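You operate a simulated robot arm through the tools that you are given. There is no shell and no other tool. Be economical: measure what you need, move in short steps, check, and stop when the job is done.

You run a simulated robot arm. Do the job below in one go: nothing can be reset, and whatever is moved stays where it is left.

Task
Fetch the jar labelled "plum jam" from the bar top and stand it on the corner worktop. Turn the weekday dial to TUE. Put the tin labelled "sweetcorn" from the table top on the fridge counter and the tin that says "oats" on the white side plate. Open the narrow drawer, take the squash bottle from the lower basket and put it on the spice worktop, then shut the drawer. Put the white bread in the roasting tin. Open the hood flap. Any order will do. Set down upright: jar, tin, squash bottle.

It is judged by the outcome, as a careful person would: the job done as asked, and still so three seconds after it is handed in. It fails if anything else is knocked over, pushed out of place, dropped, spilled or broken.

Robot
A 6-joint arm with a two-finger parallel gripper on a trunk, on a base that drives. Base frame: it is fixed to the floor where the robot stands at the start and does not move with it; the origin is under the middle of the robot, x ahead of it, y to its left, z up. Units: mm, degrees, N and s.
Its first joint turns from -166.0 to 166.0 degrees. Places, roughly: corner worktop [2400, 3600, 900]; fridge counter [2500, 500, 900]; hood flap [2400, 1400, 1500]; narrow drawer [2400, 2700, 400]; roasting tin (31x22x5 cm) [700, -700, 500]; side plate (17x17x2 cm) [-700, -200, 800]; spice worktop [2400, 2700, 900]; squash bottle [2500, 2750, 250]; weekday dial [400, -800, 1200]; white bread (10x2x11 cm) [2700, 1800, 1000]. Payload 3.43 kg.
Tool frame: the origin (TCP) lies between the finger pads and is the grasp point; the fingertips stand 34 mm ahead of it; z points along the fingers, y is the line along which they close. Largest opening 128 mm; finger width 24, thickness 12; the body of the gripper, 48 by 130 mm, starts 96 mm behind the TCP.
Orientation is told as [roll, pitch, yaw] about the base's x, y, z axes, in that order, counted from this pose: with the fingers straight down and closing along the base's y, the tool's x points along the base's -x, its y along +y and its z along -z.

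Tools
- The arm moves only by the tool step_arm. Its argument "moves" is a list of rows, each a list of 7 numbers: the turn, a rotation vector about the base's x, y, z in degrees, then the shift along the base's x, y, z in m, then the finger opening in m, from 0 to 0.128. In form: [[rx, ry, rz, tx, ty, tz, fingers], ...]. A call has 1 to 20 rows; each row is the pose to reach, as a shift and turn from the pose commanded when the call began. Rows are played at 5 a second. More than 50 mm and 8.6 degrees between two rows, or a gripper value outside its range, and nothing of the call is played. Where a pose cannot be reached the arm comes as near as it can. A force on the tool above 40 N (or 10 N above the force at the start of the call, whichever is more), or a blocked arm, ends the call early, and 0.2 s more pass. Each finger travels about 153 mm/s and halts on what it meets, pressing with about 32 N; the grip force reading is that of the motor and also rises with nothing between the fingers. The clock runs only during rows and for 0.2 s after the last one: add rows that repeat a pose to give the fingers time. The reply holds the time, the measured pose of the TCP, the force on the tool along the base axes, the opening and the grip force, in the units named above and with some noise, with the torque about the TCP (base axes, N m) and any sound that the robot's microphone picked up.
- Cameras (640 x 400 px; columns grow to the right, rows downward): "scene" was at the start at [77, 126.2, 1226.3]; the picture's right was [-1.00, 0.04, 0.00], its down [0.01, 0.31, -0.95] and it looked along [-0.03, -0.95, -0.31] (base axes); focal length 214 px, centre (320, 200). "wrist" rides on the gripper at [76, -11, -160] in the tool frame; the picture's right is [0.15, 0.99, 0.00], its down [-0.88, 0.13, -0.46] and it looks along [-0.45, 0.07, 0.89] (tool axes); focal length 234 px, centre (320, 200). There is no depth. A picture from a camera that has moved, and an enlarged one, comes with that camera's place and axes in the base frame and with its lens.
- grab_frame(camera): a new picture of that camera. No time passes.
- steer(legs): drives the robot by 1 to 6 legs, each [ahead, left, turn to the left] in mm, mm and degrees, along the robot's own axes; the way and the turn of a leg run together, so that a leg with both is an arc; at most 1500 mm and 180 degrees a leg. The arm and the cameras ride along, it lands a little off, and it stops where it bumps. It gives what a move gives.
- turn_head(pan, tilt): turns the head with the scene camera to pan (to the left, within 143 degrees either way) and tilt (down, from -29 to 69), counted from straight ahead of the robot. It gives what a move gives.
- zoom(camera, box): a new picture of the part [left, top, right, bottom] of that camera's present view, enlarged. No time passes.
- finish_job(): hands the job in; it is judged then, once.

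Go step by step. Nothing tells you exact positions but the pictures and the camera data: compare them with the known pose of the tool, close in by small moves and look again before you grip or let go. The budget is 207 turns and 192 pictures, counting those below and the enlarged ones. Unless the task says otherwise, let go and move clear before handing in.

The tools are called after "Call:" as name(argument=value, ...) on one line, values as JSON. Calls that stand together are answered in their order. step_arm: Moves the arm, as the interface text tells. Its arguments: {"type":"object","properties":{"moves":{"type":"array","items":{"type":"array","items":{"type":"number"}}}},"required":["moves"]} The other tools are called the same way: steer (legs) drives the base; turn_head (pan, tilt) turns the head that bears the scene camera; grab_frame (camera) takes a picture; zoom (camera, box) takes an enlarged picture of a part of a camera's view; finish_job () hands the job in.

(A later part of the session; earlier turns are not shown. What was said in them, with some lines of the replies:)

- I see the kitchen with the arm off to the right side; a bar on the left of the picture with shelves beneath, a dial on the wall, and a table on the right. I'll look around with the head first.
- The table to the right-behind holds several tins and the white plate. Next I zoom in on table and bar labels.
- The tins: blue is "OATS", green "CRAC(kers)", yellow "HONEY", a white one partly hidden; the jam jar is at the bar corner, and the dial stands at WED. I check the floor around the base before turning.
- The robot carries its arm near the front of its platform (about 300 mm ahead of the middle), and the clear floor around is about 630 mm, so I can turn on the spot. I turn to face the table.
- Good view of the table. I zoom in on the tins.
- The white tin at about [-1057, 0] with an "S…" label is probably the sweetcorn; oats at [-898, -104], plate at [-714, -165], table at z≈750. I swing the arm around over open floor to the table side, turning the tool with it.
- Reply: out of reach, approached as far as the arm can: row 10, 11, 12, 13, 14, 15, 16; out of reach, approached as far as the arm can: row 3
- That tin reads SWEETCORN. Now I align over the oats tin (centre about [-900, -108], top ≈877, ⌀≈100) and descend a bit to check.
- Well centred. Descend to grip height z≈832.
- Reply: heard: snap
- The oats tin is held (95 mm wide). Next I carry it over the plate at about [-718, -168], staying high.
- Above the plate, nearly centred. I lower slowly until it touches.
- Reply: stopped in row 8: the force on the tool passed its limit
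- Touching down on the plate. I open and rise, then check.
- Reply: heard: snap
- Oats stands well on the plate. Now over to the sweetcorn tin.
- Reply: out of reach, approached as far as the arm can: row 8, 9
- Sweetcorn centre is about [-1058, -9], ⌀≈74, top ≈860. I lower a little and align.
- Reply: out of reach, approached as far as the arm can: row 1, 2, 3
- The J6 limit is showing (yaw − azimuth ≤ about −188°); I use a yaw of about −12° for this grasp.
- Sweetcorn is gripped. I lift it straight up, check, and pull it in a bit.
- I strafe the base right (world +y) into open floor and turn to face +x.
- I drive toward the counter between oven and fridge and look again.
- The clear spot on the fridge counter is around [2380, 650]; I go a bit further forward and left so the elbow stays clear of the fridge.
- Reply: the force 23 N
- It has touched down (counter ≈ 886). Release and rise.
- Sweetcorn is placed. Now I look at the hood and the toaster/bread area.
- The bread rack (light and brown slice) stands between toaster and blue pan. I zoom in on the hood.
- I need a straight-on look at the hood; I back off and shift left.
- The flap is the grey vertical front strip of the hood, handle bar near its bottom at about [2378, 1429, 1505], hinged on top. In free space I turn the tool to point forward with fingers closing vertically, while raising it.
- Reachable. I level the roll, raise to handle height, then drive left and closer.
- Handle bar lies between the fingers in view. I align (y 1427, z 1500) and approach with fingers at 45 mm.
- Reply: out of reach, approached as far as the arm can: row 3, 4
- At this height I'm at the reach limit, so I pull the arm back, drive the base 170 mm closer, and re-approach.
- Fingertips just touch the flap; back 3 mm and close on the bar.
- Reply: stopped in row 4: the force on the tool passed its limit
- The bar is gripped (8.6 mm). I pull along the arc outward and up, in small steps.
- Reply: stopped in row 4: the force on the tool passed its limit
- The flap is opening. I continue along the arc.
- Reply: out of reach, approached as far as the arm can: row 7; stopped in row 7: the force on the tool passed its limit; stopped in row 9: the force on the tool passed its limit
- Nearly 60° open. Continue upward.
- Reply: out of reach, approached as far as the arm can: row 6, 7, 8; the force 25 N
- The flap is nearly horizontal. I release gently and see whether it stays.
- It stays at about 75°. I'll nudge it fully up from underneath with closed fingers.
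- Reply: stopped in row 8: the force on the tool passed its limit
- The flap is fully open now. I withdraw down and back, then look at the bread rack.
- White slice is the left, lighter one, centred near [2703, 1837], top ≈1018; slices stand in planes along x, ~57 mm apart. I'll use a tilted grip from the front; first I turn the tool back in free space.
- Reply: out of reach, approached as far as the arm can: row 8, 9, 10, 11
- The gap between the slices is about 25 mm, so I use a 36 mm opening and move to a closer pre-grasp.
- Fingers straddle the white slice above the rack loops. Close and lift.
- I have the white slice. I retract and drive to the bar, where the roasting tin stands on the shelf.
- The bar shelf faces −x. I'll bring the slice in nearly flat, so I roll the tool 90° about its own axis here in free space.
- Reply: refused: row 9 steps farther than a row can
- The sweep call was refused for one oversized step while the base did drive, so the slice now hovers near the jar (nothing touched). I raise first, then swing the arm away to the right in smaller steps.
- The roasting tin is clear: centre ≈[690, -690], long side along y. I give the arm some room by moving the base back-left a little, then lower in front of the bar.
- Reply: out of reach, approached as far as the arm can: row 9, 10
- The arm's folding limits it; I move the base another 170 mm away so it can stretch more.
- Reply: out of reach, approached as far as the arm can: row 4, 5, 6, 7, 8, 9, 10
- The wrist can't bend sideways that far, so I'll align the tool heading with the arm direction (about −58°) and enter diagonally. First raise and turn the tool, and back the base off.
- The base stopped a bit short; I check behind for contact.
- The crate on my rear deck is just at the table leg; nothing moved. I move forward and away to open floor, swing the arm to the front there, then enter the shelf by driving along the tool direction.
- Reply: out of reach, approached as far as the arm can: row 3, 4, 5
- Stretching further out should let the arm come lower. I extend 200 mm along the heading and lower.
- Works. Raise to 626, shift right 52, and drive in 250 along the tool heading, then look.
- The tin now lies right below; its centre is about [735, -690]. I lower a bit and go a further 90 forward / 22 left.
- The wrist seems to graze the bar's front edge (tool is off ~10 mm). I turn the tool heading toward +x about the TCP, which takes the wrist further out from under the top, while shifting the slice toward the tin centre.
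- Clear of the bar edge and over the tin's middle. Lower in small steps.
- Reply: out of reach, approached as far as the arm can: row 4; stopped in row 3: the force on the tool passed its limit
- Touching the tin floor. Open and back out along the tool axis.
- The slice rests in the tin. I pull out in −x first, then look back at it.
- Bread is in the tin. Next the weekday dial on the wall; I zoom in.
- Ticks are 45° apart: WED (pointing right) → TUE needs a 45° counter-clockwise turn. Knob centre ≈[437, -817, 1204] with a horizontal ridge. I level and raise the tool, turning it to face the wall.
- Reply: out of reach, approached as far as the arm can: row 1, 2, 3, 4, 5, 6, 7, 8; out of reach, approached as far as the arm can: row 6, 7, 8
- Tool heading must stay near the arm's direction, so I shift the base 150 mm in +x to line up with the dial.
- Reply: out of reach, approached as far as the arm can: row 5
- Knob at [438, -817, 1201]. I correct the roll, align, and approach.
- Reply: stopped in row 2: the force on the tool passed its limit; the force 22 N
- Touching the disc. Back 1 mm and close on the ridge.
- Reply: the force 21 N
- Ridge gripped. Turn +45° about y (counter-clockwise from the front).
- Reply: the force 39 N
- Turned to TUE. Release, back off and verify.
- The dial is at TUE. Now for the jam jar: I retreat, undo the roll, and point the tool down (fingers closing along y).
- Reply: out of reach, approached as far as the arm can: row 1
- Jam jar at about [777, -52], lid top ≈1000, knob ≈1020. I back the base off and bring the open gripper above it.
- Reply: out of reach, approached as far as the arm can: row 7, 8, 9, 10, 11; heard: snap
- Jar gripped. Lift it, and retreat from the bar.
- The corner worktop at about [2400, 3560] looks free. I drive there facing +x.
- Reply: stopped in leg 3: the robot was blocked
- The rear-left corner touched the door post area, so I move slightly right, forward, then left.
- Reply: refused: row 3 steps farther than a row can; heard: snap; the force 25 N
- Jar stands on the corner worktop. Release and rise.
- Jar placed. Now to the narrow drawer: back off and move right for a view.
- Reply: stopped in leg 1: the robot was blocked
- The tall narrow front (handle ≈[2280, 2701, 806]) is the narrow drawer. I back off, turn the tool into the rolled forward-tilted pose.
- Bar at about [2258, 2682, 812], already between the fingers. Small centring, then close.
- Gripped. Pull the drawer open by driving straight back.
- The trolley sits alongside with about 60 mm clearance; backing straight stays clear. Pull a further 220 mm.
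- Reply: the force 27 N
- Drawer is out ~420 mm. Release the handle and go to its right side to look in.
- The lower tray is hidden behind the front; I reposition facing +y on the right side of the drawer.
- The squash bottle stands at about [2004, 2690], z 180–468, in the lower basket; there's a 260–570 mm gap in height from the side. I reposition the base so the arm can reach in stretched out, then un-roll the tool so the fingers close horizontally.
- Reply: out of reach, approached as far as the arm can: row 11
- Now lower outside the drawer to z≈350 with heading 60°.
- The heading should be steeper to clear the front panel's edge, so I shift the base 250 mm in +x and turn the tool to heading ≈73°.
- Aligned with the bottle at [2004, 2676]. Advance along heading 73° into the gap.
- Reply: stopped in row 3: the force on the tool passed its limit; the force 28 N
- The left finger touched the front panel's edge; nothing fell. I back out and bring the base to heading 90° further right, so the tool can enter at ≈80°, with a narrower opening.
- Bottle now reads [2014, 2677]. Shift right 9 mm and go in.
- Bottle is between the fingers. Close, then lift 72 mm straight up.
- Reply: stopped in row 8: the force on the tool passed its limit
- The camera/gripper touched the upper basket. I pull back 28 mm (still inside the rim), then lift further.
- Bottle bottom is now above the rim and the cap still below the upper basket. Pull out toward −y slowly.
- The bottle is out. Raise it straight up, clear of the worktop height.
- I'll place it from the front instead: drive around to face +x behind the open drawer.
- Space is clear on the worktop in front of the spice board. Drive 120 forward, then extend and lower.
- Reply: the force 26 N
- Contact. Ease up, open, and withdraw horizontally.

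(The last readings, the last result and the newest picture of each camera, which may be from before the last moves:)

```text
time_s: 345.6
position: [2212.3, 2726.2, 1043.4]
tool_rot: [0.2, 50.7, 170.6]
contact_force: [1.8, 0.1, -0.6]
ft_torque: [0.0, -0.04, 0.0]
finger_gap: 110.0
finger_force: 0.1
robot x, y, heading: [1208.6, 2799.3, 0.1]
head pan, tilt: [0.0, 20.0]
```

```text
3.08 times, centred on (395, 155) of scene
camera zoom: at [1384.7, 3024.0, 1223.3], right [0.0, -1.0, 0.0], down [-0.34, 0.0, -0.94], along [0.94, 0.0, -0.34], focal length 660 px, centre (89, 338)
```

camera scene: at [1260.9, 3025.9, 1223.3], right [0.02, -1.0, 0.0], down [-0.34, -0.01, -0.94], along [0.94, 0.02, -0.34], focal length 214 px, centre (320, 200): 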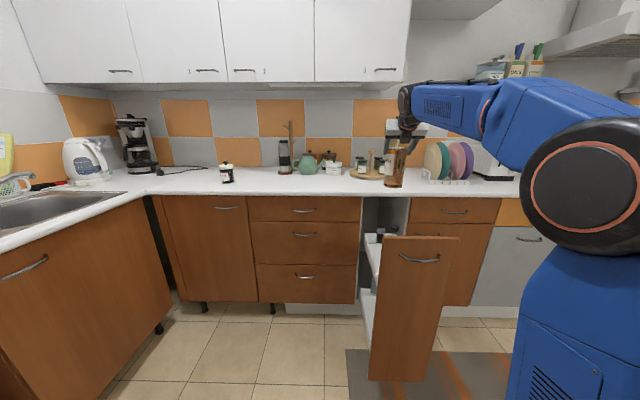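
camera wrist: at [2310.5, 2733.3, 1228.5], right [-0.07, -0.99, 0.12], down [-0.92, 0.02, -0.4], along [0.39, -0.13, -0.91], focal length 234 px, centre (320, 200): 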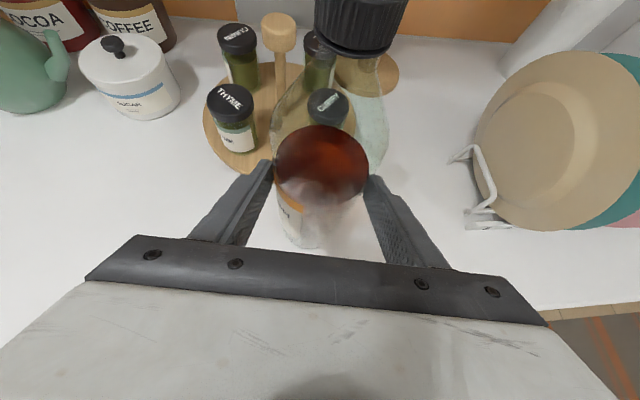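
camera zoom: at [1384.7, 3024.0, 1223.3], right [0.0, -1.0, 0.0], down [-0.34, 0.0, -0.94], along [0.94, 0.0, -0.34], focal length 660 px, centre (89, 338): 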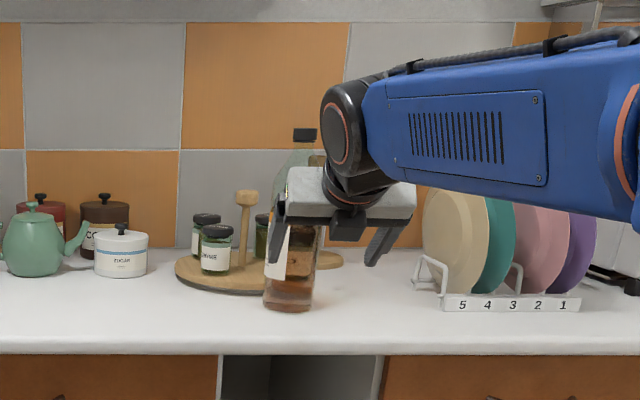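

The bottle stands on the spice worktop. Now close the drawer: move right, back off, and lower closed fingers in front of the drawer panel.

Call:
steer(legs=[[0, -105, 0], [-690, 0, 0]])

Call:
step_arm(moves=[[0, 0, 0, 0.04, 0.008, -0.02, 0.05], [0, 0, 0, 0.08, 0.016, -0.04, 0.0], [0, 0, 0, 0.12, 0.024, -0.06, 0.0], [0, 0, 0, 0.16, 0.032, -0.085, 0.0], [0, 0, 0, 0.19, 0.04, -0.12, 0.0], [0, 0, 0, 0.21, 0.045, -0.16, 0.0], [0, 0, 0, 0.22, 0.05, -0.205, 0.0], [0, 0, 0, 0.22, 0.055, -0.25, 0.0], [0, 0, 0, 0.22, 0.055, -0.295, 0.0], [0, 0, 0, 0.22, 0.055, -0.33, 0.0]])

Call:
grab_frame(camera="scene")

Call:
grab_frame(camera="wrist")

```text
time_s: 350.2
position: [1512.6, 2625.4, 1045.0]
tool_rot: [0.1, 50.9, 170.7]
contact_force: [0.3, 0.3, 0.4]
ft_torque: [0.0, 0.04, -0.04]
finger_gap: 110.1
finger_force: 0.1
robot x, y, heading: [511.4, 2698.1, 0.2]
head pan, tilt: [0.0, 20.0]
```

```text
time_s: 352.4
position: [1731.5, 2680.8, 719.1]
tool_rot: [0.1, 51.0, 170.7]
contact_force: [0.3, 1.0, 0.4]
ft_torque: [0.03, 0.03, -0.01]
finger_gap: 0.3
finger_force: 31.8
robot x, y, heading: [510.3, 2697.3, 0.3]
head pan, tilt: [0.0, 20.0]
```

```text
23 pictures are left
camera scene: at [683.2, 2920.0, 1223.4], right [0.0, -1.0, 0.0], down [-0.34, 0.0, -0.94], along [0.94, 0.0, -0.34], focal length 214 px, centre (320, 200)
```

scene: 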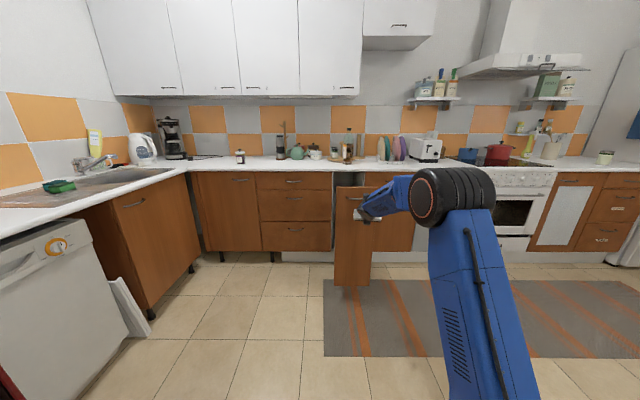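

```text
22 pictures are left
camera wrist: at [1657.8, 2702.6, 876.8], right [-0.07, -0.99, 0.11], down [-0.92, 0.02, -0.4], along [0.39, -0.13, -0.91], focal length 234 px, centre (320, 200)
```

wrist: 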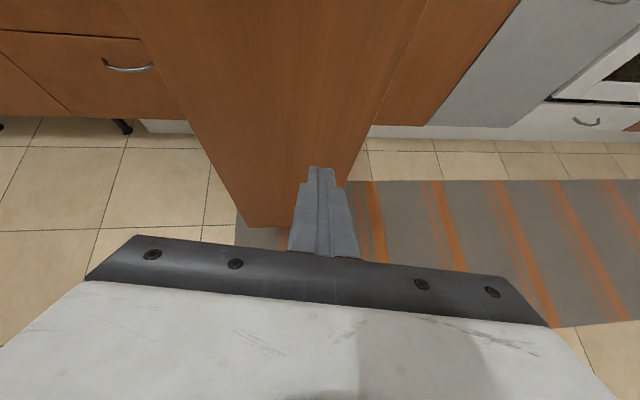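

Shift slightly left to the panel middle and push by driving forward.

Call:
step_arm(moves=[[0, 0, 0, 0, 0.018, 0, 0.0]])

Call:
steer(legs=[[440, 0, 0]])

Call:
grab_frame(camera="scene")

```text
time_s: 352.8
position: [1732.0, 2696.2, 716.8]
tool_rot: [0.1, 50.8, 170.8]
contact_force: [-0.1, -0.4, -1.2]
ft_torque: [0.01, -0.02, 0.03]
finger_gap: 0.1
finger_force: 31.9
robot x, y, heading: [509.9, 2697.7, 0.3]
head pan, tilt: [0.0, 20.0]
```

```text
time_s: 355.5
position: [2168.0, 2696.2, 717.5]
tool_rot: [0.0, 50.9, 170.7]
contact_force: [0.6, 0.4, -0.2]
ft_torque: [0.01, 0.01, 0.03]
finger_gap: 0.4
finger_force: 32.1
robot x, y, heading: [943.8, 2700.8, 0.2]
head pan, tilt: [0.0, 20.0]
```

```text
21 pictures are left
camera scene: at [1120.8, 2921.0, 1223.4], right [0.0, -1.0, 0.0], down [-0.34, 0.0, -0.94], along [0.94, 0.0, -0.34], focal length 214 px, centre (320, 200)
```

scene: 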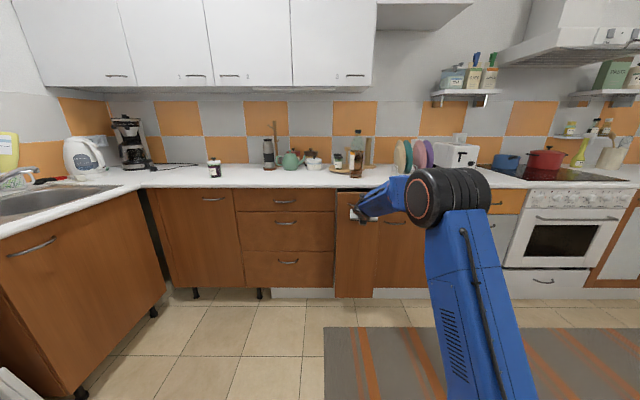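

Nearly shut. Push the rest gently with a further short drive.

Call:
steer(legs=[[85, 0, 0]])

Call:
step_arm(moves=[[0, 0, 0, 0.008, 0, 0, 0], [0, 0, 0, 0.016, 0, 0, 0], [0, 0, 0, 0.024, 0, 0, 0], [0, 0, 0, 0.032, 0, 0, 0], [0, 0, 0, 0.04, 0, 0, 0]])

Call:
zoom(camera="scene", box=[300, 160, 440, 310])

```text
time_s: 356.6
position: [2252.6, 2697.7, 717.4]
tool_rot: [0.0, 50.9, 170.8]
contact_force: [0.5, 0.4, 1.6]
ft_torque: [0.0, 0.01, -0.01]
finger_gap: 0.0
finger_force: 32.2
robot x, y, heading: [1030.9, 2701.9, 0.4]
head pan, tilt: [0.0, 20.0]
```

```text
time_s: 357.1
position: [2262.7, 2697.1, 716.3]
tool_rot: [0.4, 50.6, 170.6]
contact_force: [-23.2, 1.0, 8.6]
ft_torque: [0.06, 0.01, 0.11]
finger_gap: 0.0
finger_force: 32.2
robot x, y, heading: [1032.1, 2706.1, 0.1]
head pan, tilt: [0.0, 20.0]
stopped in row 2: the force on the tool passed its limit (the readings are from after the stop); the commanded pose is now the measured one
```

```text
2.67 times, centred on (370, 235) of scene
camera zoom: at [1204.0, 2921.5, 1223.5], right [0.0, -1.0, 0.0], down [-0.34, 0.0, -0.94], along [0.94, 0.0, -0.34], focal length 572 px, centre (187, 107)
```

zoom: 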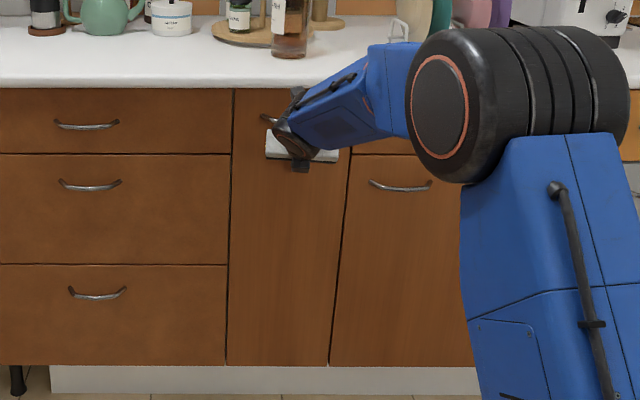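

The drawer is flush and resists. Back off and take a full check picture.

Call:
step_arm(moves=[[0, 0, 0, -0.03, 0, 0, 0], [0, 0, 0, -0.07, 0, 0, 0.02], [0, 0, 0, -0.11, 0, 0.01, 0.03], [0, 0, 0, -0.14, 0, 0.04, 0.03]])

Call:
steer(legs=[[-250, 0, 0], [0, -550, 0]])

Call:
turn_head(pan=18, tilt=18)

Call:
grab_frame(camera="scene")

Call:
zoom(camera="scene", box=[150, 120, 400, 300])

```text
time_s: 358.1
position: [2127.7, 2695.2, 752.7]
tool_rot: [0.3, 50.6, 170.7]
contact_force: [-0.3, 0.4, -0.5]
ft_torque: [-0.01, -0.03, 0.04]
finger_gap: 29.8
finger_force: 0.1
robot x, y, heading: [1030.5, 2701.7, 0.2]
head pan, tilt: [0.0, 20.0]
```

```text
time_s: 362.8
position: [1871.2, 2140.9, 754.5]
tool_rot: [0.4, 50.7, 170.7]
contact_force: [0.3, -0.9, 0.5]
ft_torque: [0.02, 0.02, 0.0]
finger_gap: 29.4
finger_force: 0.1
robot x, y, heading: [774.8, 2144.3, 0.4]
head pan, tilt: [0.0, 20.0]
```

```text
time_s: 363.6
position: [1872.0, 2141.2, 754.1]
tool_rot: [0.3, 50.7, 170.8]
contact_force: [0.1, -0.4, 0.6]
ft_torque: [-0.01, 0.02, -0.02]
finger_gap: 30.1
finger_force: 0.1
robot x, y, heading: [777.8, 2145.6, 0.2]
head pan, tilt: [18.0, 18.0]
```

```text
19 pictures are left
camera scene: at [943.8, 2394.3, 1226.6], right [0.31, -0.95, 0.0], down [-0.29, -0.1, -0.95], along [0.9, 0.3, -0.31], focal length 214 px, centre (320, 200)
```

scene: 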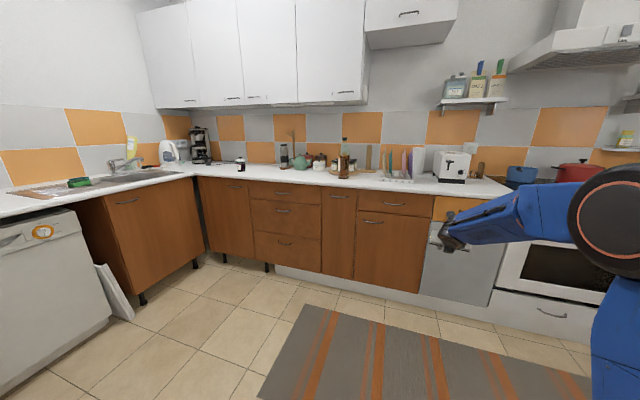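

```text
2.22 times, centred on (275, 210) of scene
camera zoom: at [943.8, 2394.3, 1226.6], right [0.31, -0.95, 0.0], down [-0.29, -0.1, -0.95], along [0.9, 0.3, -0.31], focal length 477 px, centre (420, 178)
```

zoom: 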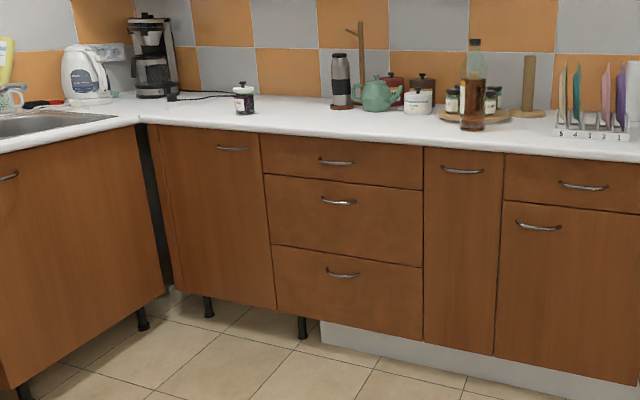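

Drawer shut, jar and bottle in place. One check of the hood flap and the fridge counter.

Call:
turn_head(pan=-25, tilt=5)

Call:
grab_frame(camera="scene")

Call:
turn_head(pan=-90, tilt=22)

Call:
grab_frame(camera="scene")

Call:
turn_head(pan=-125, tilt=15)

Call:
grab_frame(camera="scene")

```text
time_s: 364.7
position: [1870.0, 2141.8, 754.7]
tool_rot: [0.3, 50.7, 170.7]
contact_force: [0.7, -0.4, -0.1]
ft_torque: [0.03, -0.01, -0.02]
finger_gap: 30.1
finger_force: 0.0
robot x, y, heading: [775.9, 2145.8, 0.4]
head pan, tilt: [-25.0, 5.0]
```

```text
17 pictures are left
camera scene: at [938.6, 2326.7, 1247.7], right [-0.42, -0.91, 0.0], down [-0.08, 0.04, -1.0], along [0.91, -0.42, -0.09], focal length 214 px, centre (320, 200)
```

scene: 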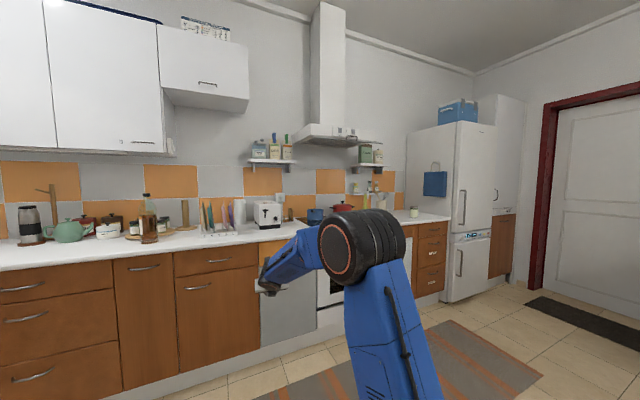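

```text
time_s: 366.1
position: [1871.2, 2140.4, 754.5]
tool_rot: [0.3, 50.7, 170.8]
contact_force: [-0.3, -0.3, 0.7]
ft_torque: [-0.01, 0.06, -0.03]
finger_gap: 29.8
finger_force: 0.0
robot x, y, heading: [777.9, 2143.4, 0.4]
head pan, tilt: [-90.0, 22.0]
```

```text
16 pictures are left
camera scene: at [855.7, 2272.2, 1220.2], right [-1.0, -0.01, 0.0], down [0.0, 0.37, -0.93], along [0.01, -0.93, -0.37], focal length 214 px, centre (320, 200)
```

scene: 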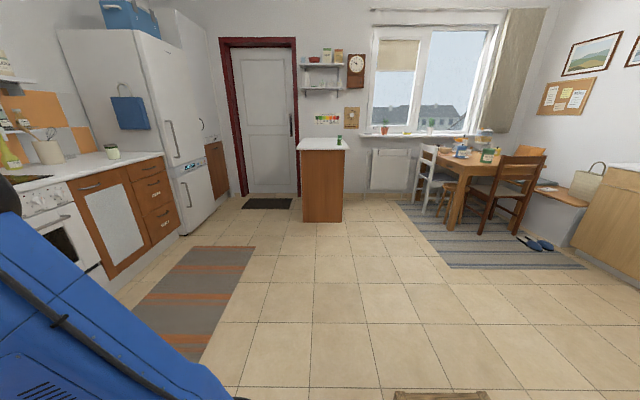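

```text
time_s: 367.1
position: [1871.0, 2141.4, 753.8]
tool_rot: [0.3, 50.7, 170.8]
contact_force: [0.2, 0.1, -0.1]
ft_torque: [0.0, -0.02, -0.01]
finger_gap: 29.9
finger_force: 0.0
robot x, y, heading: [777.5, 2143.7, 0.2]
head pan, tilt: [-125.0, 15.0]
```

```text
15 pictures are left
camera scene: at [802.0, 2288.2, 1231.5], right [-0.82, 0.57, 0.0], down [0.15, 0.21, -0.97], along [-0.55, -0.79, -0.26], focal length 214 px, centre (320, 200)
```

scene: 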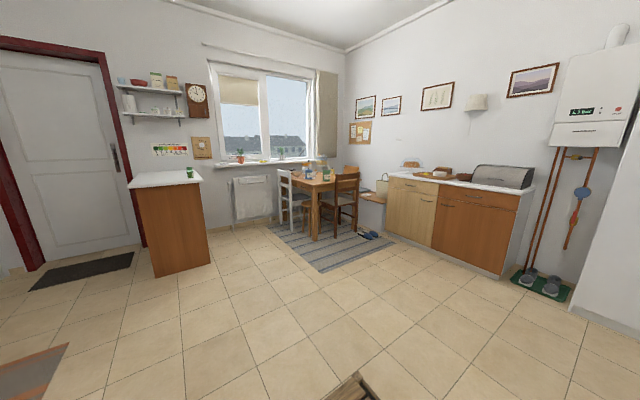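

Everything appears in place: flap open, tin on the fridge counter, table undisturbed, gripper empty and clear. I hand in.

Call:
finish_job()

```text
The job is handed in.
```

All seven parts of the job are done, and I checked the results by camera:
- **Jar:** the plum jam is upright on the corner worktop.
- **Dial:** it is on TUE.
- **Tins:** the sweetcorn is on the fridge counter and the oats on the white side plate.
- **Squash bottle:** it is on the spice worktop and the narrow drawer is shut.
- **Bread:** the white slice is in the roasting tin.
- **Hood flap:** it is open.

The robot brushed the bar edge, the door post and the drawer fittings on the way, but I saw nothing moved or knocked over.
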